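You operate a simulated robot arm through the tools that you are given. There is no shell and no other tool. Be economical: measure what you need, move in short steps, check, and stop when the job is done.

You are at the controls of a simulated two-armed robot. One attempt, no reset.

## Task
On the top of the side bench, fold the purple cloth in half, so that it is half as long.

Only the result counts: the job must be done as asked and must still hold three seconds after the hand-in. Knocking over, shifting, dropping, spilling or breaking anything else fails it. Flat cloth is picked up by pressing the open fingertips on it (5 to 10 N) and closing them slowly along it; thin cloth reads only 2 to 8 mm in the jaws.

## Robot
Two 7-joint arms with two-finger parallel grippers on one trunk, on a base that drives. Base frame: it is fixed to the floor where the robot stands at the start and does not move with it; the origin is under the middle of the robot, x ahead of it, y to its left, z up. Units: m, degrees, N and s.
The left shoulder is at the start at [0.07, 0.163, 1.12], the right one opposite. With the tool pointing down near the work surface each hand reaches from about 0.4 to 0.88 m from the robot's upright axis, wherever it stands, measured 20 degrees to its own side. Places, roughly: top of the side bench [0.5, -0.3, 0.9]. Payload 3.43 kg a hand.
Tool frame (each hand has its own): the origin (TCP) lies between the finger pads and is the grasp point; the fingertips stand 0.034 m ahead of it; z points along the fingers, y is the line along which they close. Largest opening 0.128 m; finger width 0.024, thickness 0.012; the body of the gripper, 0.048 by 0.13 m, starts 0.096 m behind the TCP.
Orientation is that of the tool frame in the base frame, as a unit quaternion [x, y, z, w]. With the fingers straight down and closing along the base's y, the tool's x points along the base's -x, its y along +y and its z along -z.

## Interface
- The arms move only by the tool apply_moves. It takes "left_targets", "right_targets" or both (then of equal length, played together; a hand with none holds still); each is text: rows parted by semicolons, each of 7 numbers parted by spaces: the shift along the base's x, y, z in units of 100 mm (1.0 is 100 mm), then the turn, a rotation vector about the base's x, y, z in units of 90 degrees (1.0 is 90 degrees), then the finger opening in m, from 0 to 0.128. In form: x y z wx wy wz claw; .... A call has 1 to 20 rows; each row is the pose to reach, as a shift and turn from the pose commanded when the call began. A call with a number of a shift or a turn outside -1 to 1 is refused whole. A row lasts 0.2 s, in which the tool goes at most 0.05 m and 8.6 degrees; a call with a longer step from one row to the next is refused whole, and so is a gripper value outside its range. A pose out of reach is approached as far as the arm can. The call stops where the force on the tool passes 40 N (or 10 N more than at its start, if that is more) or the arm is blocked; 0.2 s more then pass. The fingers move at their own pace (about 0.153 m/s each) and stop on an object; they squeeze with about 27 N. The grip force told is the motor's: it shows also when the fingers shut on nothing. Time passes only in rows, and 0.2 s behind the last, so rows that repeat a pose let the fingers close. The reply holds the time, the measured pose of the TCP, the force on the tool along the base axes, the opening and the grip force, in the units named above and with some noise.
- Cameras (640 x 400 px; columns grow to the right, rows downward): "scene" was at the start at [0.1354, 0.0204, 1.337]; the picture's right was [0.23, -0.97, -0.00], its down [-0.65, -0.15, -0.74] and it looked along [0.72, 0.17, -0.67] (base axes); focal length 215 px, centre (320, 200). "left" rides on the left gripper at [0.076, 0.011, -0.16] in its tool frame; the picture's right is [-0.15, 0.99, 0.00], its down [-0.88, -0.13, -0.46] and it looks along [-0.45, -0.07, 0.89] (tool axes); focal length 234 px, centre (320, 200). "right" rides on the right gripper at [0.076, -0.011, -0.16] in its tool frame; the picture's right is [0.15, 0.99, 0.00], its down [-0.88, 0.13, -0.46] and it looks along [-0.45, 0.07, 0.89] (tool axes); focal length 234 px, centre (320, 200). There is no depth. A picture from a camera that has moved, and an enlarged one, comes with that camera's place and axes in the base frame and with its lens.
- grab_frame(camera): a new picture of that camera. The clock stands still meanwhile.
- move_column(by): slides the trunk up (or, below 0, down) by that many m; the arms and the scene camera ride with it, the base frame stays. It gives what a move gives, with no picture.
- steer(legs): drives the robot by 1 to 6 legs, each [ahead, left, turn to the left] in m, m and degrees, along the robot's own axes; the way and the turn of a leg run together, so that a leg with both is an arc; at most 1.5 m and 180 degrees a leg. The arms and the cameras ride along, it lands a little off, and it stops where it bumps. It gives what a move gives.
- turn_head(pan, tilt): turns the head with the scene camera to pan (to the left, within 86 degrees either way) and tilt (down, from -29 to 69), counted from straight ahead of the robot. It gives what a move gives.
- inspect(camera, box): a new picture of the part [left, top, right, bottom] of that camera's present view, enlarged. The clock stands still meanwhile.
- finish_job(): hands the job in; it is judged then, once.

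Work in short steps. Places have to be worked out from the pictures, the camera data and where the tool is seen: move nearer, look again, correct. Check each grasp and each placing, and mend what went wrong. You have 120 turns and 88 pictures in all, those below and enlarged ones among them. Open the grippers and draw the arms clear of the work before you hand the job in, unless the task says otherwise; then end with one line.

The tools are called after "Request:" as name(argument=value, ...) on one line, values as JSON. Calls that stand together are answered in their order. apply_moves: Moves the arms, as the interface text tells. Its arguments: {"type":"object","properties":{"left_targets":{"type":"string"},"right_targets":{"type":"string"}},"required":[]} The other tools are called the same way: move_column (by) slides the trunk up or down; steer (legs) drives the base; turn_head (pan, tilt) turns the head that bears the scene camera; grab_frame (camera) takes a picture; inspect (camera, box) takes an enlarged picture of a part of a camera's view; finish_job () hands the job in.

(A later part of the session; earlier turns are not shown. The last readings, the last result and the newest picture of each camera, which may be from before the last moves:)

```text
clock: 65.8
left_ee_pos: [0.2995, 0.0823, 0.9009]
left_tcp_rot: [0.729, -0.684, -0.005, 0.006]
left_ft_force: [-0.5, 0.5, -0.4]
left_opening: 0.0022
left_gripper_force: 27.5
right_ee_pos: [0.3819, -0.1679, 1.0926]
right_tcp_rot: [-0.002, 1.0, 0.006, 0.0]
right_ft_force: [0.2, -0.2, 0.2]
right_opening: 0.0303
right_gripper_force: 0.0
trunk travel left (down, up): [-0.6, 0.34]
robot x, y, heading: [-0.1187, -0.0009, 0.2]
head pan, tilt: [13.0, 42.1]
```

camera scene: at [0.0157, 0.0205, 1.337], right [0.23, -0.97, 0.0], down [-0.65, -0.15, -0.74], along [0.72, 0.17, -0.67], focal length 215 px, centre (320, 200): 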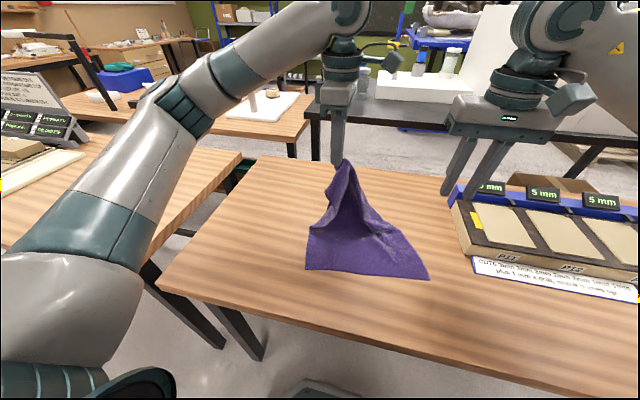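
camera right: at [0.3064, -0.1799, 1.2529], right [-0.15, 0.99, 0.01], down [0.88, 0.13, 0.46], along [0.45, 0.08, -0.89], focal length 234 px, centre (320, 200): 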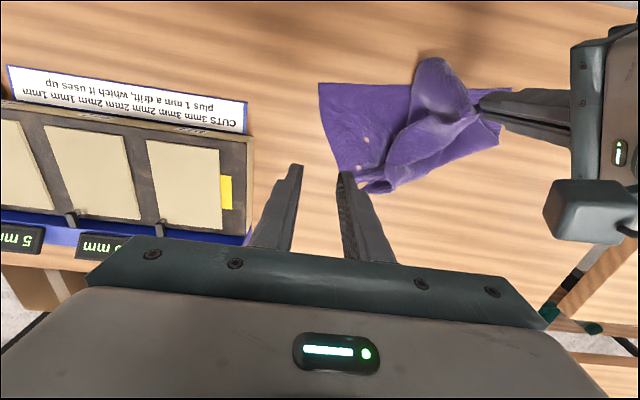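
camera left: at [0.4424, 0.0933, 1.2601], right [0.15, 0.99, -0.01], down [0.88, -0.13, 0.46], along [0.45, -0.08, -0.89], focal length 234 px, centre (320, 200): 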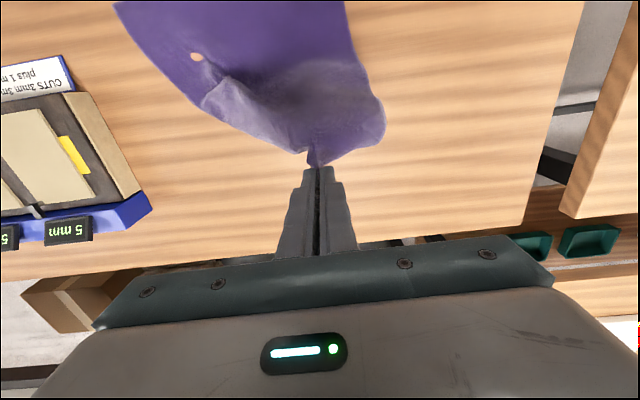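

It's gripped again at 2.2 mm. I'll lift it, carry it forward while yawing back, and lay it on the far side.

Request:
apply_moves(left_targets="0 0 0.3 0 0 0 0;0.1 0 0.6 0 0 -0.09 0;0.25 0 0.8 0 0 -0.18 0;0.4 0 1.0 0 0 -0.27 0;0.6 0.05 1.0 0 0 -0.36 0;0.8 0.1 1.0 0 0 -0.45 0;1.0 0.1 1.0 0 0 -0.54 0")

Request:
apply_moves(left_targets="0.25 0.05 0 0 0 -0.09 0;0.5 0.1 0 0 0 -0.18 0;0.75 0.15 -0.1 0 0 -0.27 0;1.0 0.2 -0.25 0 0 -0.36 0;1.0 0.2 -0.5 0 0 -0.45 0")

Request:
apply_moves(left_targets="0.3 0.05 -0.1 0 0 0 0;0.6 0.1 -0.2 0 0 0 0;0.9 0.1 -0.3 0 0 0 0;1.0 0.1 -0.4 0 0 0 0;1.0 0.1 -0.4 0 0 0 0.02;1.0 0.1 -0.4 0 0 0 0.04")

Request:
grab_frame(camera="scene")

```text
clock: 67.4
left_ee_pos: [0.4016, 0.0913, 1.001]
left_tcp_rot: [-0.382, 0.924, 0.005, -0.003]
left_ft_force: [0.3, 0.8, -1.2]
left_opening: 0.0019
left_gripper_force: 26.8
right_ee_pos: [0.3826, -0.1654, 1.0922]
right_tcp_rot: [-0.002, 1.0, 0.006, -0.001]
right_ft_force: [0.9, -0.5, 0.7]
right_opening: 0.0299
right_gripper_force: 0.1
trunk travel left (down, up): [-0.6, 0.34]
robot x, y, heading: [-0.1182, 0.0012, 0.0]
head pan, tilt: [13.0, 42.1]
```

```text
clock: 68.6
left_ee_pos: [0.5026, 0.1123, 0.9533]
left_tcp_rot: [-0.039, 0.999, 0.007, -0.001]
left_ft_force: [0.7, -0.3, 0.8]
left_opening: 0.0022
left_gripper_force: 26.6
right_ee_pos: [0.3826, -0.1661, 1.0935]
right_tcp_rot: [-0.002, 1.0, 0.006, 0.0]
right_ft_force: [0.4, 0.2, 0.4]
right_opening: 0.0301
right_gripper_force: 0.0
trunk travel left (down, up): [-0.6, 0.34]
robot x, y, heading: [-0.1175, -0.0008, 0.1]
head pan, tilt: [13.0, 42.1]
```

```text
clock: 70.0
left_ee_pos: [0.6005, 0.1214, 0.9121]
left_tcp_rot: [-0.039, 0.999, 0.007, -0.001]
left_ft_force: [0.7, 0.1, -0.1]
left_opening: 0.0398
left_gripper_force: 0.1
right_ee_pos: [0.3831, -0.1656, 1.0925]
right_tcp_rot: [-0.001, 1.0, 0.007, 0.0]
right_ft_force: [0.1, 0.5, -0.1]
right_opening: 0.0302
right_gripper_force: 0.1
trunk travel left (down, up): [-0.6, 0.34]
robot x, y, heading: [-0.1197, -0.0027, 0.2]
head pan, tilt: [13.0, 42.1]
```

```text
28 pictures are left
camera scene: at [0.0163, 0.0205, 1.3369], right [0.23, -0.97, 0.0], down [-0.65, -0.15, -0.74], along [0.72, 0.17, -0.67], focal length 215 px, centre (320, 200)
```

scene: 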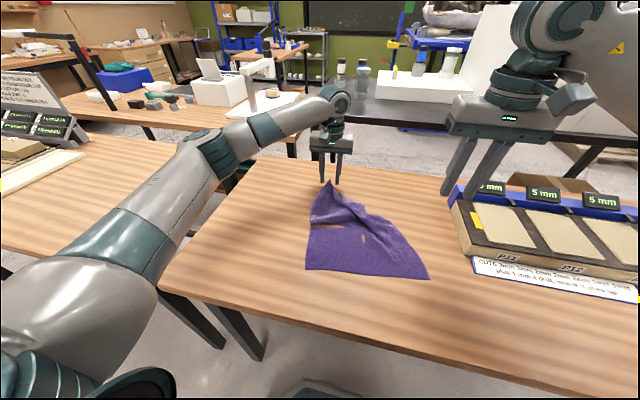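

The near-left (0.276, 0.12) and near-right (0.318, −0.168) corners are clean. I'll bring both hands over pinch points about 5 cm in from each corner along the near edge, with the yaw matched to the edge.

Request:
apply_moves(left_targets="0 0 0.3 0 0 0 0.07;0 0 0.7 0 0 0 0.07;-0.3 0 0.9 0 0 0.042 0.07;-0.7 0 0.9 0 0 0.042 0.07;-1.0 0 0.9 0 0 0.042 0.07")

Request:
apply_moves(left_targets="-0.3 -0.1 0 0 0 0 0.07;-0.6 -0.2 0 0 0 0 0.07;-0.9 -0.3 0 0 0 0 0.07;-1.0 -0.3 0 0 0 0 0.07")

Request:
apply_moves(left_targets="-0.3 -0.1 -0.1 0 0 0 0.07;-0.6 -0.15 -0.3 0 0 0 0.07;-0.9 -0.19 -0.55 0 0 0 0.07;-1.0 -0.19 -0.75 0 0 0 0.07;-1.04 -0.19 -0.8 0 0 0 0.07", right_targets="-0.2 0.1 -0.3 0 0 0.04 0.07;-0.4 0.3 -0.6 0 0 0.092 0.07;-0.59 0.49 -0.9 0 0 0.092 0.07;-0.59 0.49 -1.0 0 0 0.092 0.07;-0.59 0.49 -1.0 0 0 0.092 0.07")

```text
clock: 71.2
left_ee_pos: [0.4996, 0.1191, 1.002]
left_tcp_rot: [-0.072, 0.997, 0.008, -0.001]
left_ft_force: [-0.6, 0.1, 0.4]
left_opening: 0.0699
left_gripper_force: 0.2
right_ee_pos: [0.3823, -0.1659, 1.0948]
right_tcp_rot: [-0.002, 1.0, 0.006, 0.0]
right_ft_force: [0.2, -0.5, 0.1]
right_opening: 0.0301
right_gripper_force: 0.0
trunk travel left (down, up): [-0.6, 0.34]
robot x, y, heading: [-0.1166, -0.0023, 0.1]
head pan, tilt: [13.0, 42.1]
```

```text
clock: 72.2
left_ee_pos: [0.4008, 0.0904, 1.0012]
left_tcp_rot: [-0.072, 0.997, 0.007, -0.001]
left_ft_force: [0.4, 0.5, -0.7]
left_opening: 0.0701
left_gripper_force: 0.0
right_ee_pos: [0.3821, -0.1658, 1.0935]
right_tcp_rot: [-0.001, 1.0, 0.006, 0.0]
right_ft_force: [-0.5, 0.6, 0.0]
right_opening: 0.0299
right_gripper_force: 0.1
trunk travel left (down, up): [-0.6, 0.34]
robot x, y, heading: [-0.121, 0.0014, 0.3]
head pan, tilt: [13.0, 42.1]
```

```text
refused: -1.04 is not a number from -1 to 1
```

I'll resend that with values in range.

Request:
apply_moves(left_targets="-0.3 -0.1 -0.1 0 0 0 0.07;-0.6 -0.15 -0.3 0 0 0 0.07;-0.9 -0.19 -0.55 0 0 0 0.07;-1.0 -0.19 -0.75 0 0 0 0.07;-1.0 -0.19 -0.8 0 0 0 0.07", right_targets="-0.2 0.1 -0.3 0 0 0.04 0.07;-0.4 0.3 -0.6 0 0 0.092 0.07;-0.59 0.49 -0.9 0 0 0.092 0.07;-0.59 0.49 -1.0 0 0 0.092 0.07;-0.59 0.49 -1.0 0 0 0.092 0.07")

Request:
apply_moves(right_targets="0 0 -0.3 0 0 0 0.07;0 0 -0.7 0 0 0 0.07;0 0 -0.75 0 0 0 0.07")

Request:
grab_frame(camera="left")

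Request:
grab_frame(camera="right")

```text
clock: 73.4
left_ee_pos: [0.302, 0.0734, 0.9232]
left_tcp_rot: [-0.073, 0.997, 0.007, -0.001]
left_ft_force: [-0.1, -0.4, 0.0]
left_opening: 0.0702
left_gripper_force: 0.0
right_ee_pos: [0.325, -0.1172, 0.9934]
right_tcp_rot: [-0.074, 0.997, 0.006, -0.001]
right_ft_force: [0.0, 0.2, 0.1]
right_opening: 0.07
right_gripper_force: 0.1
trunk travel left (down, up): [-0.6, 0.34]
robot x, y, heading: [-0.1207, -0.0004, -0.0]
head pan, tilt: [13.0, 42.1]
```

```text
clock: 74.2
left_ee_pos: [0.3019, 0.0729, 0.9225]
left_tcp_rot: [-0.073, 0.997, 0.007, -0.002]
left_ft_force: [0.1, 0.1, -0.5]
left_opening: 0.07
left_gripper_force: 0.0
right_ee_pos: [0.3246, -0.1175, 0.918]
right_tcp_rot: [-0.075, 0.997, 0.006, -0.001]
right_ft_force: [-0.7, 0.0, -0.3]
right_opening: 0.0699
right_gripper_force: 0.1
trunk travel left (down, up): [-0.6, 0.34]
robot x, y, heading: [-0.1161, -0.0029, 0.2]
head pan, tilt: [13.0, 42.1]
```

```text
27 pictures are left
camera left: at [0.2263, 0.0707, 1.0833], right [0.0, 1.0, 0.01], down [0.89, -0.01, 0.45], along [0.45, 0.01, -0.89], focal length 234 px, centre (320, 200)
```

left: 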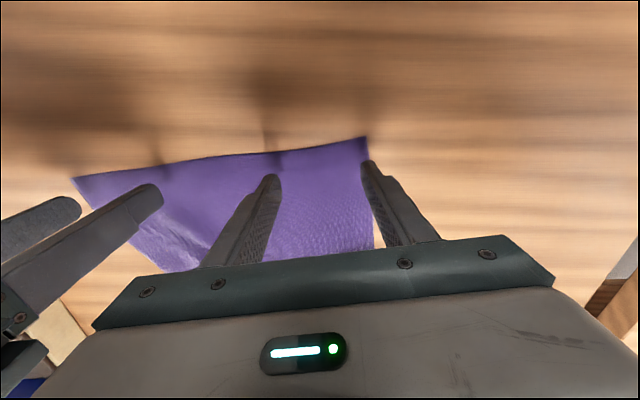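

```text
26 pictures are left
camera right: at [0.2498, -0.1422, 1.0787], right [-0.29, 0.96, 0.01], down [0.85, 0.25, 0.46], along [0.43, 0.14, -0.89], focal length 234 px, centre (320, 200)
```

right: 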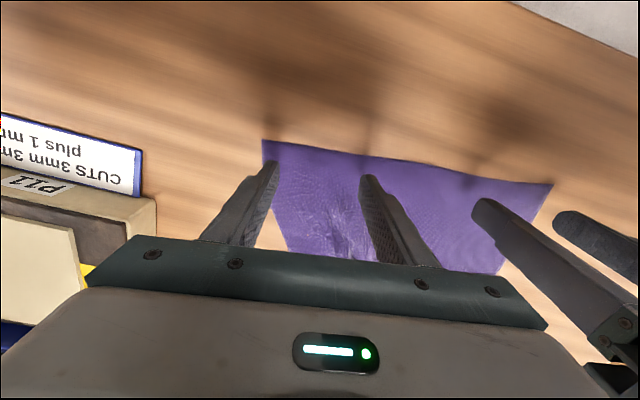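

Both hands are lined up about 1.5–2 cm inside the edge. I'll shift each 1 cm inward off the corners and descend to contact.

Request:
apply_moves(left_targets="-0.03 -0.1 -0.1 0 0 0 0.07;-0.03 -0.1 -0.2 0 0 0 0.07;-0.03 -0.1 -0.25 0 0 0 0.07;-0.03 -0.1 -0.27 0 0 0 0.07;-0.03 -0.1 -0.28 0 0 0 0.07", right_targets="-0.02 0.1 -0.1 0 0 0 0.07;-0.02 0.1 -0.15 0 0 0 0.07;-0.02 0.1 -0.2 0 0 0 0.07;-0.02 0.1 -0.225 0 0 0 0.07;-0.02 0.1 -0.235 0 0 0 0.07")

```text
clock: 75.4
left_ee_pos: [0.2982, 0.0624, 0.8967]
left_tcp_rot: [-0.073, 0.997, 0.006, 0.0]
left_ft_force: [3.0, 1.6, 18.3]
left_opening: 0.0694
left_gripper_force: 0.1
right_ee_pos: [0.3211, -0.1077, 0.8965]
right_tcp_rot: [-0.073, 0.997, 0.006, 0.001]
right_ft_force: [0.6, -0.8, 5.8]
right_opening: 0.07
right_gripper_force: 0.0
trunk travel left (down, up): [-0.6, 0.34]
robot x, y, heading: [-0.1195, 0.0018, 0.1]
head pan, tilt: [13.0, 42.1]
```

The left is at 18 N, so I'll ease it up 1 mm. The right goes down 0.4 mm, and then I'll close slowly.

Request:
apply_moves(left_targets="0 0 0.008 0 0 0 0.07;0 0 0.008 0 0 0 0.066;0 0 0.008 0 0 0 0.062;0 0 0.008 0 0 0 0.058;0 0 0.008 0 0 0 0.054;0 0 0.008 0 0 0 0.05;0 0 0.008 0 0 0 0.046;0 0 0.008 0 0 0 0.042", right_targets="0 0 -0.004 0 0 0 0.07;0 0 -0.004 0 0 0 0.066;0 0 -0.004 0 0 0 0.062;0 0 -0.004 0 0 0 0.058;0 0 -0.004 0 0 0 0.054;0 0 -0.004 0 0 0 0.05;0 0 -0.004 0 0 0 0.046;0 0 -0.004 0 0 0 0.042")

```text
clock: 77.2
left_ee_pos: [0.2972, 0.0628, 0.8949]
left_tcp_rot: [-0.072, 0.997, 0.007, 0.0]
left_ft_force: [0.1, -3.0, 13.7]
left_opening: 0.0433
left_gripper_force: 1.4
right_ee_pos: [0.3217, -0.1077, 0.8958]
right_tcp_rot: [-0.074, 0.997, 0.007, 0.001]
right_ft_force: [0.7, -1.0, 16.0]
right_opening: 0.0423
right_gripper_force: 0.5
trunk travel left (down, up): [-0.6, 0.34]
robot x, y, heading: [-0.1204, 0.0028, 0.0]
head pan, tilt: [13.0, 42.1]
```

I'll ease both slightly and finish closing.

Request:
apply_moves(left_targets="0 0 0.006 0 0 0 0.039;0 0 0.006 0 0 0 0.036;0 0 0.006 0 0 0 0.033;0 0 0.006 0 0 0 0.03;0 0 0.006 0 0 0 0.027;0 0 0.006 0 0 0 0.024;0 0 0.006 0 0 0 0.021;0 0 0.006 0 0 0 0.018;0 0 0.006 0 0 0 0.015;0 0 0.006 0 0 0 0.012;0 0 0.006 0 0 0 0.009;0 0 0.006 0 0 0 0.006;0 0 0.006 0 0 0 0.003;0 0 0.006 0 0 0 0;0 0 0.006 0 0 0 0;0 0 0.006 0 0 0 0", right_targets="0 0 0.008 0 0 0 0.039;0 0 0.008 0 0 0 0.036;0 0 0.008 0 0 0 0.033;0 0 0.008 0 0 0 0.03;0 0 0.008 0 0 0 0.027;0 0 0.008 0 0 0 0.024;0 0 0.008 0 0 0 0.021;0 0 0.008 0 0 0 0.018;0 0 0.008 0 0 0 0.015;0 0 0.008 0 0 0 0.012;0 0 0.008 0 0 0 0.009;0 0 0.008 0 0 0 0.006;0 0 0.008 0 0 0 0.003;0 0 0.008 0 0 0 0;0 0 0.008 0 0 0 0;0 0 0.008 0 0 0 0")

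```text
clock: 80.6
left_ee_pos: [0.2988, 0.0627, 0.8946]
left_tcp_rot: [-0.072, 0.997, 0.007, -0.001]
left_ft_force: [-1.0, -0.4, 4.7]
left_opening: 0.0002
left_gripper_force: 26.6
right_ee_pos: [0.3205, -0.1086, 0.8949]
right_tcp_rot: [-0.075, 0.997, 0.006, 0.0]
right_ft_force: [0.1, 0.0, 1.0]
right_opening: 0.0001
right_gripper_force: 27.3
trunk travel left (down, up): [-0.6, 0.34]
robot x, y, heading: [-0.1208, 0.0007, 0.2]
head pan, tilt: [13.0, 42.1]
```

Both missed because the pressure dropped too low near the end. I'll lift, reopen and look.

Request:
apply_moves(left_targets="0 0 0.1 0 0 0 0;0 0 0.3 0 0 0 0.04;0 0 0.3 0 0 0 0.07", right_targets="0 0 0.1 0 0 0 0;0 0 0.3 0 0 0 0.04;0 0 0.3 0 0 0 0.07")

Request:
grab_frame(camera="left")

Request:
grab_frame(camera="right")

```text
clock: 81.4
left_ee_pos: [0.2994, 0.0619, 0.9236]
left_tcp_rot: [-0.073, 0.997, 0.007, -0.001]
left_ft_force: [0.8, -0.6, 0.3]
left_opening: 0.0702
left_gripper_force: 0.1
right_ee_pos: [0.3225, -0.1083, 0.9247]
right_tcp_rot: [-0.074, 0.997, 0.006, 0.0]
right_ft_force: [0.0, -0.7, 0.0]
right_opening: 0.07
right_gripper_force: 0.0
trunk travel left (down, up): [-0.6, 0.34]
robot x, y, heading: [-0.1174, -0.0012, 0.2]
head pan, tilt: [13.0, 42.1]
```

```text
25 pictures are left
camera left: at [0.2236, 0.0597, 1.0855], right [0.0, 1.0, 0.01], down [0.89, -0.01, 0.45], along [0.45, 0.01, -0.89], focal length 234 px, centre (320, 200)
```

left: 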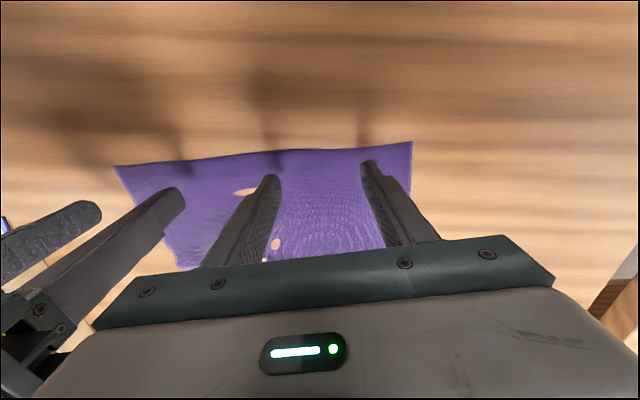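

```text
24 pictures are left
camera right: at [0.2491, -0.1315, 1.0855], right [-0.29, 0.96, 0.01], down [0.85, 0.25, 0.46], along [0.43, 0.14, -0.89], focal length 234 px, centre (320, 200)
```

right: 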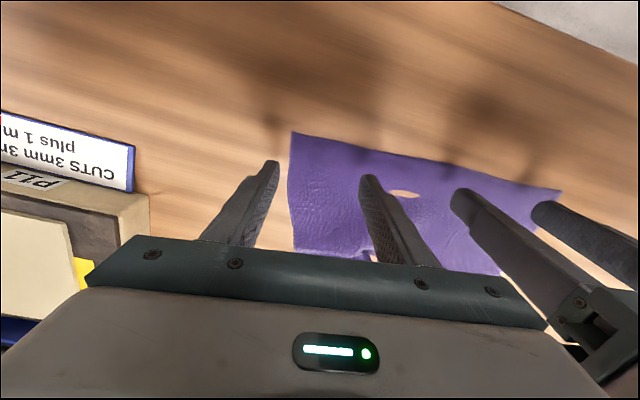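

The cloth slid about 3 cm to +y instead of gathering. I'll shift both hands with it and retry, keeping about 10 N throughout.

Request:
apply_moves(left_targets="0 0.15 0 0 0 0 0.07;0 0.3 -0.15 0 0 0 0.07;0 0.3 -0.25 0 0 0 0.07;0 0.3 -0.28 0 0 0 0.07;0 0.3 -0.29 0 0 0 0.07", right_targets="0 0.15 0 0 0 0 0.07;0 0.32 -0.15 0 0 0 0.07;0 0.32 -0.25 0 0 0 0.07;0 0.32 -0.28 0 0 0 0.07;0 0.32 -0.29 0 0 0 0.07")

```text
clock: 82.6
left_ee_pos: [0.2981, 0.0908, 0.8958]
left_tcp_rot: [-0.072, 0.997, 0.007, -0.001]
left_ft_force: [-0.4, 0.4, 1.3]
left_opening: 0.0699
left_gripper_force: 0.0
right_ee_pos: [0.3214, -0.0743, 0.8966]
right_tcp_rot: [-0.074, 0.997, 0.005, -0.001]
right_ft_force: [0.2, -0.4, -0.2]
right_opening: 0.07
right_gripper_force: 0.2
trunk travel left (down, up): [-0.6, 0.34]
robot x, y, heading: [-0.1201, -0.0017, -0.0]
head pan, tilt: [13.0, 42.1]
```

The hands are just at the surface, so I'll press further.

Request:
apply_moves(left_targets="0 0 -0.01 0 0 0 0.07;0 0 -0.015 0 0 0 0.07;0 0 -0.015 0 0 0 0.07", right_targets="0 0 -0.01 0 0 0 0.07;0 0 -0.02 0 0 0 0.07;0 0 -0.02 0 0 0 0.07")

```text
clock: 83.4
left_ee_pos: [0.2974, 0.0921, 0.8952]
left_tcp_rot: [-0.074, 0.997, 0.006, 0.001]
left_ft_force: [4.6, 0.7, 16.4]
left_opening: 0.0694
left_gripper_force: 0.0
right_ee_pos: [0.3222, -0.0749, 0.8952]
right_tcp_rot: [-0.074, 0.997, 0.006, 0.0]
right_ft_force: [1.6, 0.4, 9.6]
right_opening: 0.0706
right_gripper_force: 0.4
trunk travel left (down, up): [-0.6, 0.34]
robot x, y, heading: [-0.1195, -0.0021, 0.1]
head pan, tilt: [13.0, 42.1]
```

The right is at 10 N. I'll ease the left by 0.4 mm and close in stages.

Request:
apply_moves(left_targets="0 0 0.004 0 0 0 0.07;0 0 0.004 0 0 0 0.066;0 0 0.004 0 0 0 0.062;0 0 0.004 0 0 0 0.058;0 0 0.004 0 0 0 0.054;0 0 0.004 0 0 0 0.05;0 0 0.004 0 0 0 0.047", right_targets="0 0 0 0 0 0 0.07;0 0 0 0 0 0 0.066;0 0 0 0 0 0 0.062;0 0 0 0 0 0 0.058;0 0 0 0 0 0 0.054;0 0 0 0 0 0 0.05;0 0 0 0 0 0 0.047")

Request:
grab_frame(camera="left")

```text
clock: 85.0
left_ee_pos: [0.296, 0.091, 0.8955]
left_tcp_rot: [-0.072, 0.997, 0.007, -0.001]
left_ft_force: [0.3, -3.2, 11.7]
left_opening: 0.0485
left_gripper_force: 1.7
right_ee_pos: [0.3213, -0.075, 0.896]
right_tcp_rot: [-0.074, 0.997, 0.007, 0.0]
right_ft_force: [1.5, -4.2, 19.8]
right_opening: 0.0492
right_gripper_force: 2.4
trunk travel left (down, up): [-0.6, 0.34]
robot x, y, heading: [-0.1224, 0.0028, 0.2]
head pan, tilt: [13.0, 42.1]
```

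```text
23 pictures are left
camera left: at [0.2205, 0.0889, 1.0562], right [0.0, 1.0, 0.01], down [0.89, -0.01, 0.45], along [0.45, 0.01, -0.89], focal length 234 px, centre (320, 200)
```

left: 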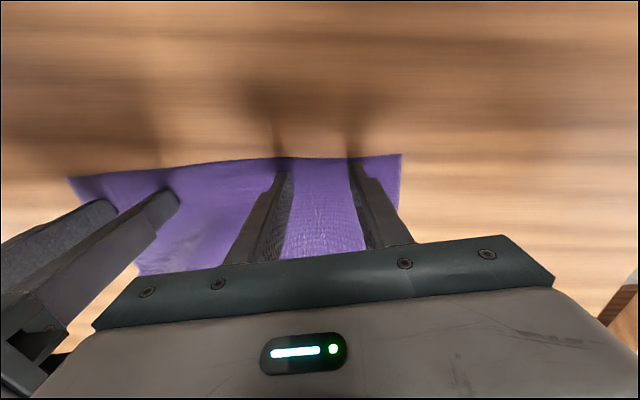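

The forces are a little high but holding. I'll ease the right by 0.5 mm and continue closing.

Request:
apply_moves(left_targets="0 0 0 0 0 0 0.044;0 0 0 0 0 0 0.041;0 0 0 0 0 0 0.038;0 0 0 0 0 0 0.035;0 0 0 0 0 0 0.032;0 0 0 0 0 0 0.029;0 0 0 0 0 0 0.026", right_targets="0 0 0.005 0 0 0 0.044;0 0 0.005 0 0 0 0.041;0 0 0.005 0 0 0 0.038;0 0 0.005 0 0 0 0.035;0 0 0.005 0 0 0 0.032;0 0 0.005 0 0 0 0.029;0 0 0.005 0 0 0 0.026")

Request:
grab_frame(camera="left")

Request:
grab_frame(camera="right")

```text
clock: 86.6
left_ee_pos: [0.2977, 0.0925, 0.8952]
left_tcp_rot: [-0.072, 0.997, 0.007, -0.001]
left_ft_force: [-1.5, 0.5, 13.8]
left_opening: 0.0253
left_gripper_force: 0.0
right_ee_pos: [0.3214, -0.0747, 0.8959]
right_tcp_rot: [-0.074, 0.997, 0.006, 0.001]
right_ft_force: [-0.3, 0.9, 8.6]
right_opening: 0.0248
right_gripper_force: 0.0
trunk travel left (down, up): [-0.6, 0.34]
robot x, y, heading: [-0.1212, 0.0009, 0.1]
head pan, tilt: [13.0, 42.1]
```

```text
22 pictures are left
camera left: at [0.2209, 0.0902, 1.056], right [0.0, 1.0, 0.01], down [0.89, -0.01, 0.45], along [0.45, 0.01, -0.89], focal length 234 px, centre (320, 200)
```

left: 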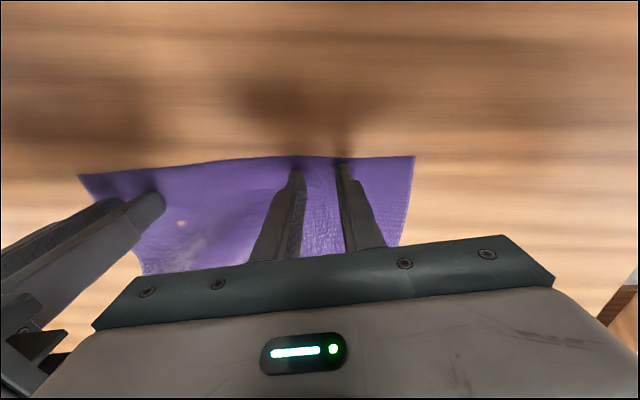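

```text
21 pictures are left
camera right: at [0.2473, -0.0986, 1.0552], right [-0.29, 0.96, 0.01], down [0.85, 0.25, 0.46], along [0.44, 0.14, -0.89], focal length 234 px, centre (320, 200)
```

right: 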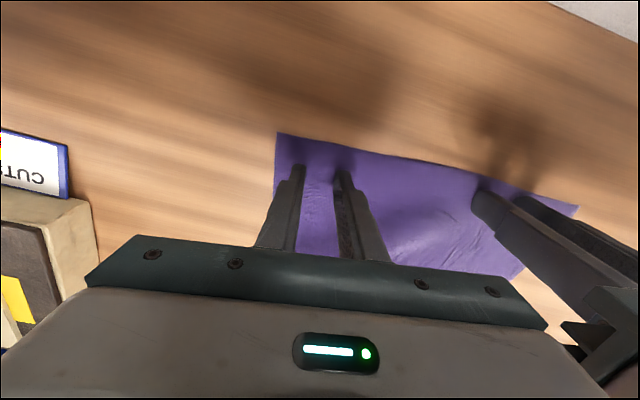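

The fingers slid over the cloth without gathering it. I'll retry with a 0.09 opening and about 7 N, since 7–10 N worked before, re-centred on the cloth, which now spans y −0.113 to 0.172.

Request:
apply_moves(left_targets="0 0 0.1 0 0 0 0.03;0 0.07 0.1 0 0 0 0.06;0.03 0.14 0.1 0 0 0 0.09;0.03 0.14 0.04 0 0 0 0.09;0.03 0.14 0.01 0 0 0 0.09;0.03 0.14 0 0 0 0 0.09", right_targets="0 0 0.1 0 0 0 0.03;0 0.12 0.1 0 0 0 0.06;0.03 0.24 0.1 0 0 0 0.09;0.03 0.24 0.04 0 0 0 0.09;0.03 0.24 0.01 0 0 0 0.09;0.03 0.24 0 0 0 0 0.09")

```text
clock: 88.0
left_ee_pos: [0.3011, 0.1057, 0.8977]
left_tcp_rot: [-0.072, 0.997, 0.007, -0.001]
left_ft_force: [-0.2, 0.5, 0.5]
left_opening: 0.0901
left_gripper_force: 0.0
right_ee_pos: [0.325, -0.0513, 0.8959]
right_tcp_rot: [-0.073, 0.997, 0.006, 0.0]
right_ft_force: [0.4, -2.1, 12.1]
right_opening: 0.091
right_gripper_force: 0.3
trunk travel left (down, up): [-0.6, 0.34]
robot x, y, heading: [-0.1195, -0.0018, 0.3]
head pan, tilt: [13.0, 42.1]
```

Request:
apply_moves(left_targets="0 0 -0.01 0 0 0 0.09;0 0 -0.012 0 0 0 0.09;0 0 -0.012 0 0 0 0.086;0 0 -0.012 0 0 0 0.082;0 0 -0.012 0 0 0 0.078;0 0 -0.012 0 0 0 0.074", right_targets="0 0 0.004 0 0 0 0.09;0 0 0.004 0 0 0 0.09;0 0 0.004 0 0 0 0.086;0 0 0.004 0 0 0 0.082;0 0 0.004 0 0 0 0.078;0 0 0.004 0 0 0 0.074")

```text
clock: 89.4
left_ee_pos: [0.2991, 0.1042, 0.8963]
left_tcp_rot: [-0.073, 0.997, 0.007, 0.0]
left_ft_force: [3.3, -5.7, 27.7]
left_opening: 0.0769
left_gripper_force: 2.8
right_ee_pos: [0.3239, -0.0516, 0.8962]
right_tcp_rot: [-0.074, 0.997, 0.006, -0.001]
right_ft_force: [0.1, -0.5, 5.6]
right_opening: 0.0745
right_gripper_force: 0.6
trunk travel left (down, up): [-0.6, 0.34]
robot x, y, heading: [-0.119, -0.0005, 0.2]
head pan, tilt: [13.0, 42.1]
```

The left is at 28 N, so I'll ease it by 0.9 mm. The right is fine at 5.6 N. I'll keep closing.

Request:
apply_moves(left_targets="0 0 0.009 0 0 0 0.074;0 0 0.009 0 0 0 0.07;0 0 0.009 0 0 0 0.066;0 0 0.009 0 0 0 0.062;0 0 0.009 0 0 0 0.058;0 0 0.009 0 0 0 0.054;0 0 0.009 0 0 0 0.05", right_targets="0 0 -0.001 0 0 0 0.074;0 0 -0.001 0 0 0 0.07;0 0 -0.001 0 0 0 0.066;0 0 -0.001 0 0 0 0.062;0 0 -0.001 0 0 0 0.058;0 0 -0.001 0 0 0 0.054;0 0 -0.001 0 0 0 0.05")

Request:
grab_frame(camera="right")

```text
clock: 91.0
left_ee_pos: [0.2996, 0.106, 0.8959]
left_tcp_rot: [-0.072, 0.997, 0.007, -0.001]
left_ft_force: [0.7, -5.5, 19.3]
left_opening: 0.0525
left_gripper_force: 2.0
right_ee_pos: [0.3245, -0.0512, 0.8946]
right_tcp_rot: [-0.074, 0.997, 0.006, 0.0]
right_ft_force: [-1.1, 1.6, 4.3]
right_opening: 0.0496
right_gripper_force: 0.0
trunk travel left (down, up): [-0.6, 0.34]
robot x, y, heading: [-0.1184, -0.0009, -0.0]
head pan, tilt: [13.0, 42.1]
```

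```text
20 pictures are left
camera right: at [0.2499, -0.0761, 1.0554], right [-0.29, 0.96, 0.01], down [0.85, 0.25, 0.46], along [0.44, 0.14, -0.89], focal length 234 px, centre (320, 200)
```

right: 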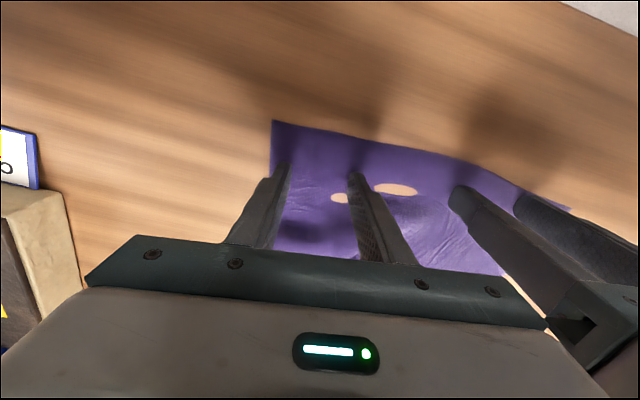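

Buckling has started. I'll ease the left by 0.4 mm, press the right 0.3 mm more and keep closing.

Request:
apply_moves(left_targets="0 0 0.004 0 0 0 0.046;0 0 0.004 0 0 0 0.043;0 0 0.004 0 0 0 0.04;0 0 0.004 0 0 0 0.037;0 0 0.004 0 0 0 0.034;0 0 0.004 0 0 0 0.031;0 0 0.004 0 0 0 0.028;0 0 0.004 0 0 0 0.025", right_targets="0 0 -0.003 0 0 0 0.046;0 0 -0.003 0 0 0 0.043;0 0 -0.003 0 0 0 0.04;0 0 -0.003 0 0 0 0.037;0 0 -0.003 0 0 0 0.034;0 0 -0.003 0 0 0 0.031;0 0 -0.003 0 0 0 0.028;0 0 -0.003 0 0 0 0.025")

Request:
grab_frame(camera="right")

Request:
grab_frame(camera="left")

```text
clock: 92.8
left_ee_pos: [0.2995, 0.1076, 0.8966]
left_tcp_rot: [-0.072, 0.997, 0.007, 0.0]
left_ft_force: [0.1, 1.3, 7.6]
left_opening: 0.0243
left_gripper_force: 0.0
right_ee_pos: [0.3245, -0.0507, 0.8951]
right_tcp_rot: [-0.074, 0.997, 0.007, 0.0]
right_ft_force: [-0.3, -1.3, 8.7]
right_opening: 0.0262
right_gripper_force: 0.9
trunk travel left (down, up): [-0.6, 0.34]
robot x, y, heading: [-0.1192, 0.0029, 0.1]
head pan, tilt: [13.0, 42.1]
```

```text
19 pictures are left
camera right: at [0.2504, -0.075, 1.0552], right [-0.29, 0.96, 0.01], down [0.85, 0.25, 0.46], along [0.44, 0.14, -0.89], focal length 234 px, centre (320, 200)
```

right: 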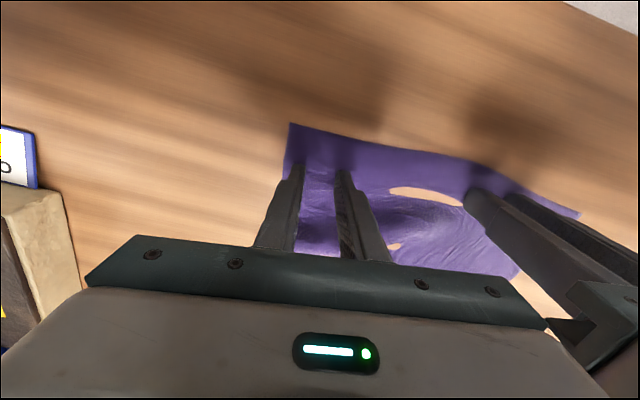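

```text
18 pictures are left
camera left: at [0.2239, 0.1046, 1.0561], right [0.0, 1.0, 0.01], down [0.89, -0.01, 0.45], along [0.45, 0.01, -0.89], focal length 234 px, centre (320, 200)
```

left: 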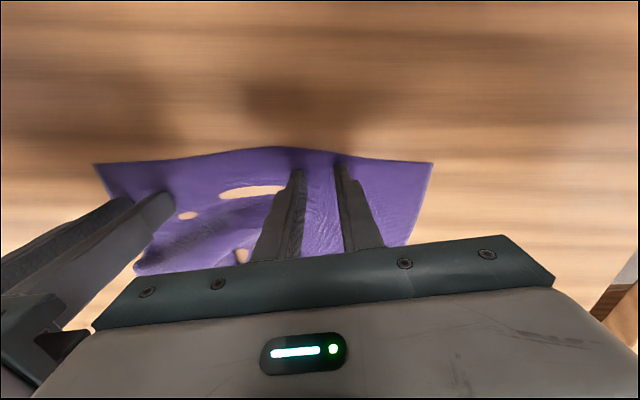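

I see the cause: both tools carry a 0.8° tilt from the earlier force stop, so one fingertip takes all the load. I'll level them, set the yaw to zero (the near edge now lies at x≈0.283, y −0.088 to 0.205), and reposition for 0.07 grasps.

Request:
apply_moves(left_targets="0 0 0.2 0 0 0 0.04;0 0.2 0.3 -0.0089 0 -0.05 0.07;0 0.46 0.3 -0.0089 0 -0.092 0.07;0 0.46 0.15 -0.0089 0 -0.092 0.07;0 0.46 0.04 -0.0089 0 -0.092 0.07", right_targets="0 0 0.2 0 0 0 0.04;-0.1 0.05 0.3 -0.0089 0 -0.05 0.07;-0.24 0.14 0.3 -0.0089 0 -0.092 0.07;-0.24 0.14 0.15 -0.0089 0 -0.092 0.07;-0.24 0.14 0.04 -0.0089 0 -0.092 0.07")

Request:
grab_frame(camera="left")

Request:
grab_frame(camera="right")

```text
clock: 94.0
left_ee_pos: [0.3011, 0.1527, 0.8985]
left_tcp_rot: [0.0, 1.0, 0.0, -0.001]
left_ft_force: [0.4, 0.5, 0.0]
left_opening: 0.07
left_gripper_force: 0.1
right_ee_pos: [0.3003, -0.0367, 0.8998]
right_tcp_rot: [-0.002, 1.0, -0.001, 0.0]
right_ft_force: [-0.4, -0.1, 0.1]
right_opening: 0.0702
right_gripper_force: 0.1
trunk travel left (down, up): [-0.6, 0.34]
robot x, y, heading: [-0.1173, -0.0048, -0.0]
head pan, tilt: [13.0, 42.1]
```

```text
17 pictures are left
camera left: at [0.2258, 0.1643, 1.0598], right [0.15, 0.99, 0.0], down [0.88, -0.13, 0.45], along [0.45, -0.07, -0.89], focal length 234 px, centre (320, 200)
```

left: 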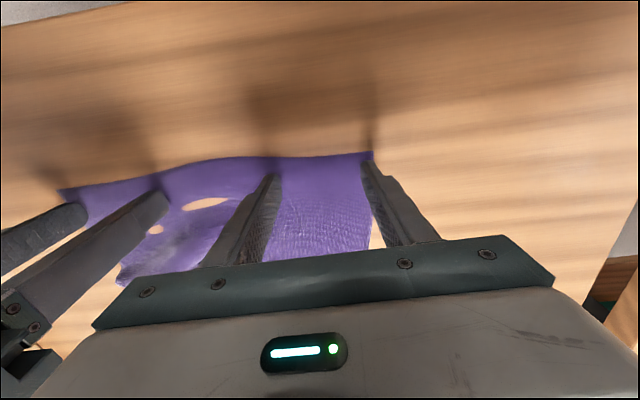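

```text
16 pictures are left
camera right: at [0.2252, -0.0478, 1.0587], right [-0.15, 0.99, 0.0], down [0.88, 0.13, 0.45], along [0.45, 0.07, -0.89], focal length 234 px, centre (320, 200)
```

right: 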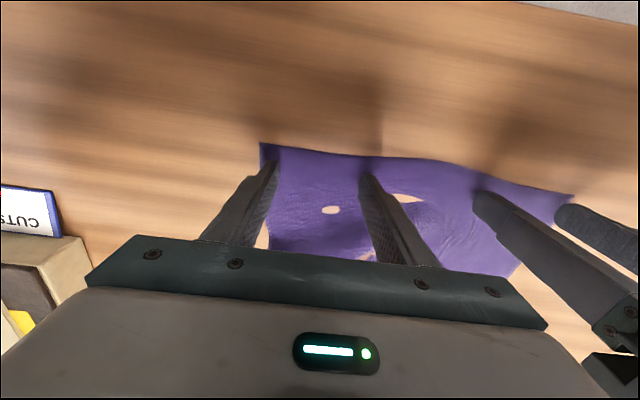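

Both tools are level now. I'll nudge them inward 5 mm and press.

Request:
apply_moves(left_targets="0 -0.07 0 0 0 0 0.07;0 -0.07 -0.02 0 0 0 0.07;0 -0.07 -0.03 0 0 0 0.07;0 -0.07 -0.036 0 0 0 0.07", right_targets="0 0.04 -0.01 0 0 0 0.07;0 0.04 -0.03 0 0 0 0.07;0 0.04 -0.04 0 0 0 0.07;0 0.04 -0.045 0 0 0 0.07")

```text
clock: 95.0
left_ee_pos: [0.302, 0.1453, 0.8959]
left_tcp_rot: [-0.001, 1.0, 0.0, -0.001]
left_ft_force: [-0.5, -0.8, 0.2]
left_opening: 0.0701
left_gripper_force: 0.0
right_ee_pos: [0.3011, -0.0333, 0.8956]
right_tcp_rot: [-0.002, 1.0, 0.0, 0.001]
right_ft_force: [0.8, 0.5, 6.7]
right_opening: 0.07
right_gripper_force: 0.0
trunk travel left (down, up): [-0.6, 0.34]
robot x, y, heading: [-0.1208, 0.0003, 0.2]
head pan, tilt: [13.0, 42.1]
```

The right is good at 6.7 N, and the left needs about 1 mm more. Then I'll close partway.

Request:
apply_moves(left_targets="0 0 -0.008 0 0 0 0.07;0 0 -0.011 0 0 0 0.07;0 0 -0.011 0 0 0 0.066;0 0 -0.011 0 0 0 0.062;0 0 -0.011 0 0 0 0.058;0 0 -0.011 0 0 0 0.054", right_targets="0 0 0 0 0 0 0.07;0 0 -0.002 0 0 0 0.07;0 0 -0.002 0 0 0 0.066;0 0 -0.002 0 0 0 0.062;0 0 -0.002 0 0 0 0.058;0 0 -0.002 0 0 0 0.054")

```text
clock: 96.4
left_ee_pos: [0.3016, 0.144, 0.8956]
left_tcp_rot: [0.0, 1.0, 0.0, -0.001]
left_ft_force: [0.4, -0.8, 2.2]
left_opening: 0.0535
left_gripper_force: 0.0
right_ee_pos: [0.3003, -0.0348, 0.8957]
right_tcp_rot: [-0.002, 1.0, 0.0, 0.0]
right_ft_force: [1.3, -0.4, 16.6]
right_opening: 0.0522
right_gripper_force: 0.0
trunk travel left (down, up): [-0.6, 0.34]
robot x, y, heading: [-0.118, 0.0008, 0.1]
head pan, tilt: [13.0, 42.1]
```

The left is too light, so I'll reopen it to 0.07, press 0.6 mm deeper, and close it again. The right waits, eased by 0.4 mm.

Request:
apply_moves(left_targets="0 0 0.05 0 0 0 0.06;0 0 0.05 0 0 0 0.07;0 0 0 0 0 0 0.07;0 0 -0.006 0 0 0 0.07;0 0 -0.006 0 0 0 0.07", right_targets="0 0 -0.004 0 0 0 0.053;0 0 0.004 0 0 0 0.052;0 0 0.004 0 0 0 0.052;0 0 0.004 0 0 0 0.052;0 0 0.004 0 0 0 0.052")

```text
clock: 97.6
left_ee_pos: [0.3017, 0.1443, 0.8952]
left_tcp_rot: [0.0, 1.0, -0.001, 0.001]
left_ft_force: [-0.2, -2.0, 13.5]
left_opening: 0.0702
left_gripper_force: 0.4
right_ee_pos: [0.3002, -0.0339, 0.8951]
right_tcp_rot: [-0.001, 1.0, -0.001, -0.001]
right_ft_force: [1.1, -0.8, 6.3]
right_opening: 0.0518
right_gripper_force: 0.0
trunk travel left (down, up): [-0.6, 0.34]
robot x, y, heading: [-0.1208, 0.0005, 0.2]
head pan, tilt: [13.0, 42.1]
```

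Request:
apply_moves(left_targets="0 0 0.001 0 0 0 0.066;0 0 0.001 0 0 0 0.062;0 0 0.001 0 0 0 0.058;0 0 0.001 0 0 0 0.054;0 0 0.001 0 0 0 0.05;0 0 0.001 0 0 0 0.046;0 0 0.001 0 0 0 0.042;0 0 0.001 0 0 0 0.038", right_targets="0 0 -0.002 0 0 0 0.05;0 0 -0.002 0 0 0 0.048;0 0 -0.002 0 0 0 0.046;0 0 -0.002 0 0 0 0.044;0 0 -0.002 0 0 0 0.042;0 0 -0.002 0 0 0 0.04;0 0 -0.002 0 0 0 0.038;0 0 -0.002 0 0 0 0.036")

Request:
grab_frame(camera="left")

Request:
grab_frame(camera="right")

```text
clock: 99.4
left_ee_pos: [0.3014, 0.1457, 0.895]
left_tcp_rot: [0.0, 1.0, 0.0, 0.001]
left_ft_force: [0.1, 0.4, 18.5]
left_opening: 0.0358
left_gripper_force: 0.0
right_ee_pos: [0.3005, -0.0344, 0.896]
right_tcp_rot: [-0.002, 1.0, -0.001, 0.0]
right_ft_force: [0.6, -0.3, 5.8]
right_opening: 0.0356
right_gripper_force: 0.0
trunk travel left (down, up): [-0.6, 0.34]
robot x, y, heading: [-0.1204, 0.0005, 0.0]
head pan, tilt: [13.0, 42.1]
```

```text
15 pictures are left
camera left: at [0.2254, 0.1552, 1.0557], right [0.15, 0.99, 0.0], down [0.88, -0.13, 0.46], along [0.45, -0.07, -0.89], focal length 234 px, centre (320, 200)
```

left: 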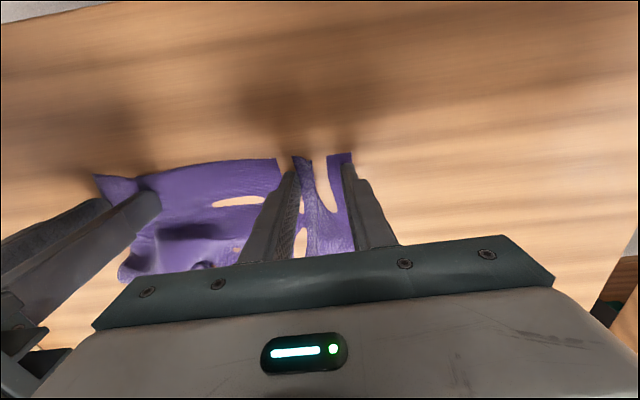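

```text
14 pictures are left
camera right: at [0.2235, -0.045, 1.0558], right [-0.15, 0.99, 0.0], down [0.88, 0.13, 0.46], along [0.45, 0.07, -0.89], focal length 234 px, centre (320, 200)
```

right: 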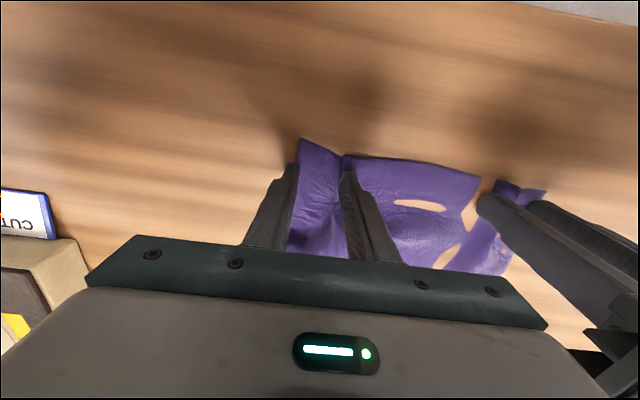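

Levelling fixed it: both sides are gathering now. I'll finish closing slowly.

Request:
apply_moves(left_targets="0 0 0.003 0 0 0 0.033;0 0 0.003 0 0 0 0.03;0 0 0.003 0 0 0 0.027;0 0 0.003 0 0 0 0.024;0 0 0.003 0 0 0 0.021;0 0 0.003 0 0 0 0.018;0 0 0.003 0 0 0 0.015;0 0 0.003 0 0 0 0.012;0 0 0.003 0 0 0 0.009;0 0 0.003 0 0 0 0.006;0 0 0.003 0 0 0 0.003;0 0 0.003 0 0 0 0;0 0 0.003 0 0 0 0", right_targets="0 0 -0.003 0 0 0 0.033;0 0 -0.003 0 0 0 0.03;0 0 -0.003 0 0 0 0.027;0 0 -0.003 0 0 0 0.024;0 0 -0.003 0 0 0 0.021;0 0 -0.003 0 0 0 0.018;0 0 -0.003 0 0 0 0.015;0 0 -0.003 0 0 0 0.012;0 0 -0.003 0 0 0 0.009;0 0 -0.003 0 0 0 0.006;0 0 -0.003 0 0 0 0.003;0 0 -0.003 0 0 0 0;0 0 -0.003 0 0 0 0")

```text
clock: 102.2
left_ee_pos: [0.301, 0.1431, 0.8957]
left_tcp_rot: [-0.001, 1.0, 0.0, 0.0]
left_ft_force: [-0.3, 1.0, 32.9]
left_opening: 0.0104
left_gripper_force: 26.4
right_ee_pos: [0.3007, -0.0346, 0.896]
right_tcp_rot: [-0.002, 1.0, 0.0, 0.001]
right_ft_force: [0.5, 0.2, -0.5]
right_opening: 0.0001
right_gripper_force: 27.1
trunk travel left (down, up): [-0.6, 0.34]
robot x, y, heading: [-0.1208, -0.0026, -0.3]
head pan, tilt: [13.0, 42.1]
```

The left has it firmly at 10 mm of bunched cloth, but the right lost pressure and missed. I'll reopen and redo the right with about 10 N while the left eases up a little and holds.

Request:
apply_moves(left_targets="0 0 0.015 0 0 0 0;0 0 0.015 0 0 0 0;0 0 0.015 0 0 0 0;0 0 0.015 0 0 0 0;0 0 0.015 0 0 0 0", right_targets="0 0 0.1 0 0 0 0.02;0 0.06 0.15 0 0 0 0.06;0 0.06 0.05 0 0 0 0.066;0 0.06 0 0 0 0 0.066;0 0.06 -0.006 0 0 0 0.066")

Request:
grab_frame(camera="right")

```text
clock: 103.4
left_ee_pos: [0.2997, 0.1437, 0.8977]
left_tcp_rot: [0.0, 1.0, 0.001, -0.001]
left_ft_force: [-0.7, 1.2, 16.1]
left_opening: 0.0082
left_gripper_force: 27.1
right_ee_pos: [0.301, -0.0273, 0.8959]
right_tcp_rot: [-0.002, 1.0, 0.0, 0.001]
right_ft_force: [1.7, -2.1, 19.3]
right_opening: 0.0644
right_gripper_force: 0.0
trunk travel left (down, up): [-0.6, 0.34]
robot x, y, heading: [-0.1179, 0.0022, -0.1]
head pan, tilt: [13.0, 42.1]
```

```text
13 pictures are left
camera right: at [0.2231, -0.0389, 1.0555], right [-0.15, 0.99, 0.0], down [0.88, 0.13, 0.46], along [0.45, 0.07, -0.89], focal length 234 px, centre (320, 200)
```

right: 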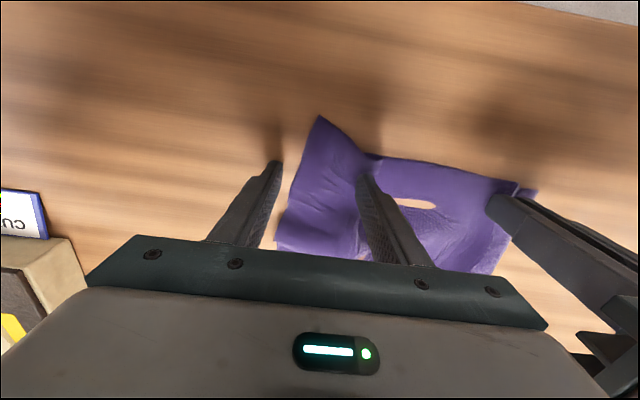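

The right finger is off the cloth. I'll shift +3.5 cm to straddle the existing ridge, still clear of the left gripper, with a 0.055 opening.

Request:
apply_moves(right_targets="0 0 0.1 0 0 0 0.064;0 0.2 0.15 0 0 0 0.055;-0.03 0.34 0.1 0 0 0 0.055;-0.03 0.34 0.03 0 0 0 0.055;-0.03 0.34 0.006 0 0 0 0.055;-0.03 0.34 0.006 0 0 0 0.055")

```text
clock: 104.8
left_ee_pos: [0.3002, 0.1435, 0.8971]
left_tcp_rot: [0.0, 1.0, -0.001, 0.0]
left_ft_force: [-2.9, 2.0, 22.5]
left_opening: 0.0083
left_gripper_force: 27.4
right_ee_pos: [0.2958, 0.0053, 0.8962]
right_tcp_rot: [-0.002, 1.0, -0.001, 0.001]
right_ft_force: [-0.5, -0.1, 4.3]
right_opening: 0.0553
right_gripper_force: 0.0
trunk travel left (down, up): [-0.6, 0.34]
robot x, y, heading: [-0.1209, 0.0005, 0.3]
head pan, tilt: [13.0, 42.1]
```

I'll press 0.4 mm more and close halfway.

Request:
apply_moves(right_targets="0 0 -0.005 0 0 0 0.055;0 0 -0.005 0 0 0 0.051;0 0 -0.005 0 0 0 0.047;0 0 -0.005 0 0 0 0.043;0 0 -0.005 0 0 0 0.039;0 0 -0.005 0 0 0 0.035;0 0 -0.005 0 0 0 0.031")

```text
clock: 106.4
left_ee_pos: [0.3006, 0.144, 0.8968]
left_tcp_rot: [0.0, 1.0, 0.0, 0.0]
left_ft_force: [-0.1, 1.5, 17.3]
left_opening: 0.008
left_gripper_force: 26.6
right_ee_pos: [0.296, 0.0064, 0.8958]
right_tcp_rot: [-0.002, 1.0, -0.001, 0.001]
right_ft_force: [0.7, 0.7, 16.9]
right_opening: 0.029
right_gripper_force: 0.0
trunk travel left (down, up): [-0.6, 0.34]
robot x, y, heading: [-0.1201, 0.001, 0.1]
head pan, tilt: [13.0, 42.1]
```

Request:
apply_moves(right_targets="0 0 0.003 0 0 0 0.027;0 0 0.003 0 0 0 0.024;0 0 0.003 0 0 0 0.021;0 0 0.003 0 0 0 0.018;0 0 0.003 0 0 0 0.015;0 0 0.003 0 0 0 0.012;0 0 0.003 0 0 0 0.009;0 0 0.003 0 0 0 0.006;0 0 0.003 0 0 0 0.003;0 0 0.003 0 0 0 0;0 0 0.003 0 0 0 0")

```text
clock: 108.8
left_ee_pos: [0.2995, 0.1451, 0.8967]
left_tcp_rot: [0.001, 1.0, 0.0, 0.0]
left_ft_force: [-0.1, -0.5, 17.4]
left_opening: 0.0084
left_gripper_force: 27.1
right_ee_pos: [0.2951, 0.0065, 0.8948]
right_tcp_rot: [-0.002, 1.0, -0.001, 0.0]
right_ft_force: [-0.1, 2.0, 22.6]
right_opening: 0.0024
right_gripper_force: 27.3
trunk travel left (down, up): [-0.6, 0.34]
robot x, y, heading: [-0.1186, -0.0007, 0.3]
head pan, tilt: [13.0, 42.1]
```

Both grasps hold: left 8 mm, right 2.4 mm. I'll lift straight up 10 cm, then raise the trunk so the whole cloth hangs free.

Request:
apply_moves(left_targets="0 0 0.1 0 0 0 0;0.05 0 0.35 0 0 0 0;0.2 0 0.6 0 0 0 0;0.4 0 0.85 0 0 0 0;0.6 0 1.0 0 0 0 0;0.8 0 1.0 0 0 0 0", right_targets="0 0 0.1 0 0 0 0;0.05 0 0.35 0 0 0 0;0.2 0 0.6 0 0 0 0;0.4 0 0.85 0 0 0 0;0.6 0 1.0 0 0 0 0;0.8 0 1.0 0 0 0 0")

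Request:
move_column(by=0.32)

Request:
grab_frame(camera="scene")

```text
clock: 110.2
left_ee_pos: [0.381, 0.144, 0.9959]
left_tcp_rot: [0.0, 1.0, 0.0, -0.002]
left_ft_force: [0.3, -4.8, 1.2]
left_opening: 0.0026
left_gripper_force: 26.5
right_ee_pos: [0.3792, 0.0037, 0.9926]
right_tcp_rot: [-0.001, 1.0, -0.001, 0.0]
right_ft_force: [0.6, 4.9, -0.2]
right_opening: 0.0023
right_gripper_force: 27.3
trunk travel left (down, up): [-0.6, 0.34]
robot x, y, heading: [-0.1182, -0.0004, 0.0]
head pan, tilt: [13.0, 42.1]
```

```text
clock: 113.4
left_ee_pos: [0.3816, 0.1443, 1.3154]
left_tcp_rot: [0.0, 1.0, 0.0, 0.0]
left_ft_force: [0.2, -4.6, 0.4]
left_opening: 0.0027
left_gripper_force: 26.9
right_ee_pos: [0.3771, 0.0046, 1.3137]
right_tcp_rot: [-0.002, 1.0, -0.001, -0.001]
right_ft_force: [0.0, 5.5, 0.4]
right_opening: 0.0023
right_gripper_force: 26.9
trunk travel left (down, up): [-0.92, 0.02]
robot x, y, heading: [-0.1207, -0.0042, 0.1]
head pan, tilt: [13.0, 42.1]
```

```text
12 pictures are left
camera scene: at [0.0162, 0.0206, 1.6569], right [0.23, -0.97, 0.0], down [-0.65, -0.15, -0.74], along [0.72, 0.17, -0.67], focal length 215 px, centre (320, 200)
```

scene: 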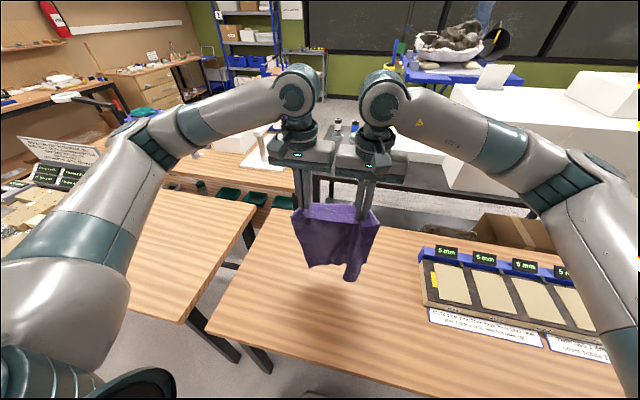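

The cloth hangs from its near edge. I'll zoom in to check the bottom hem.

Request:
inspect(camera="scene", box=[270, 170, 410, 300])

```text
3.08 times, centred on (340, 235) of scene
camera zoom: at [0.0162, 0.0206, 1.6569], right [0.23, -0.97, 0.0], down [-0.65, -0.15, -0.74], along [0.72, 0.17, -0.67], focal length 662 px, centre (258, 92)
```

zoom: 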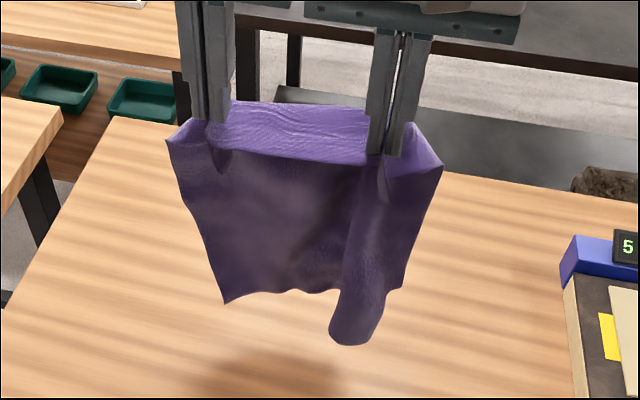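

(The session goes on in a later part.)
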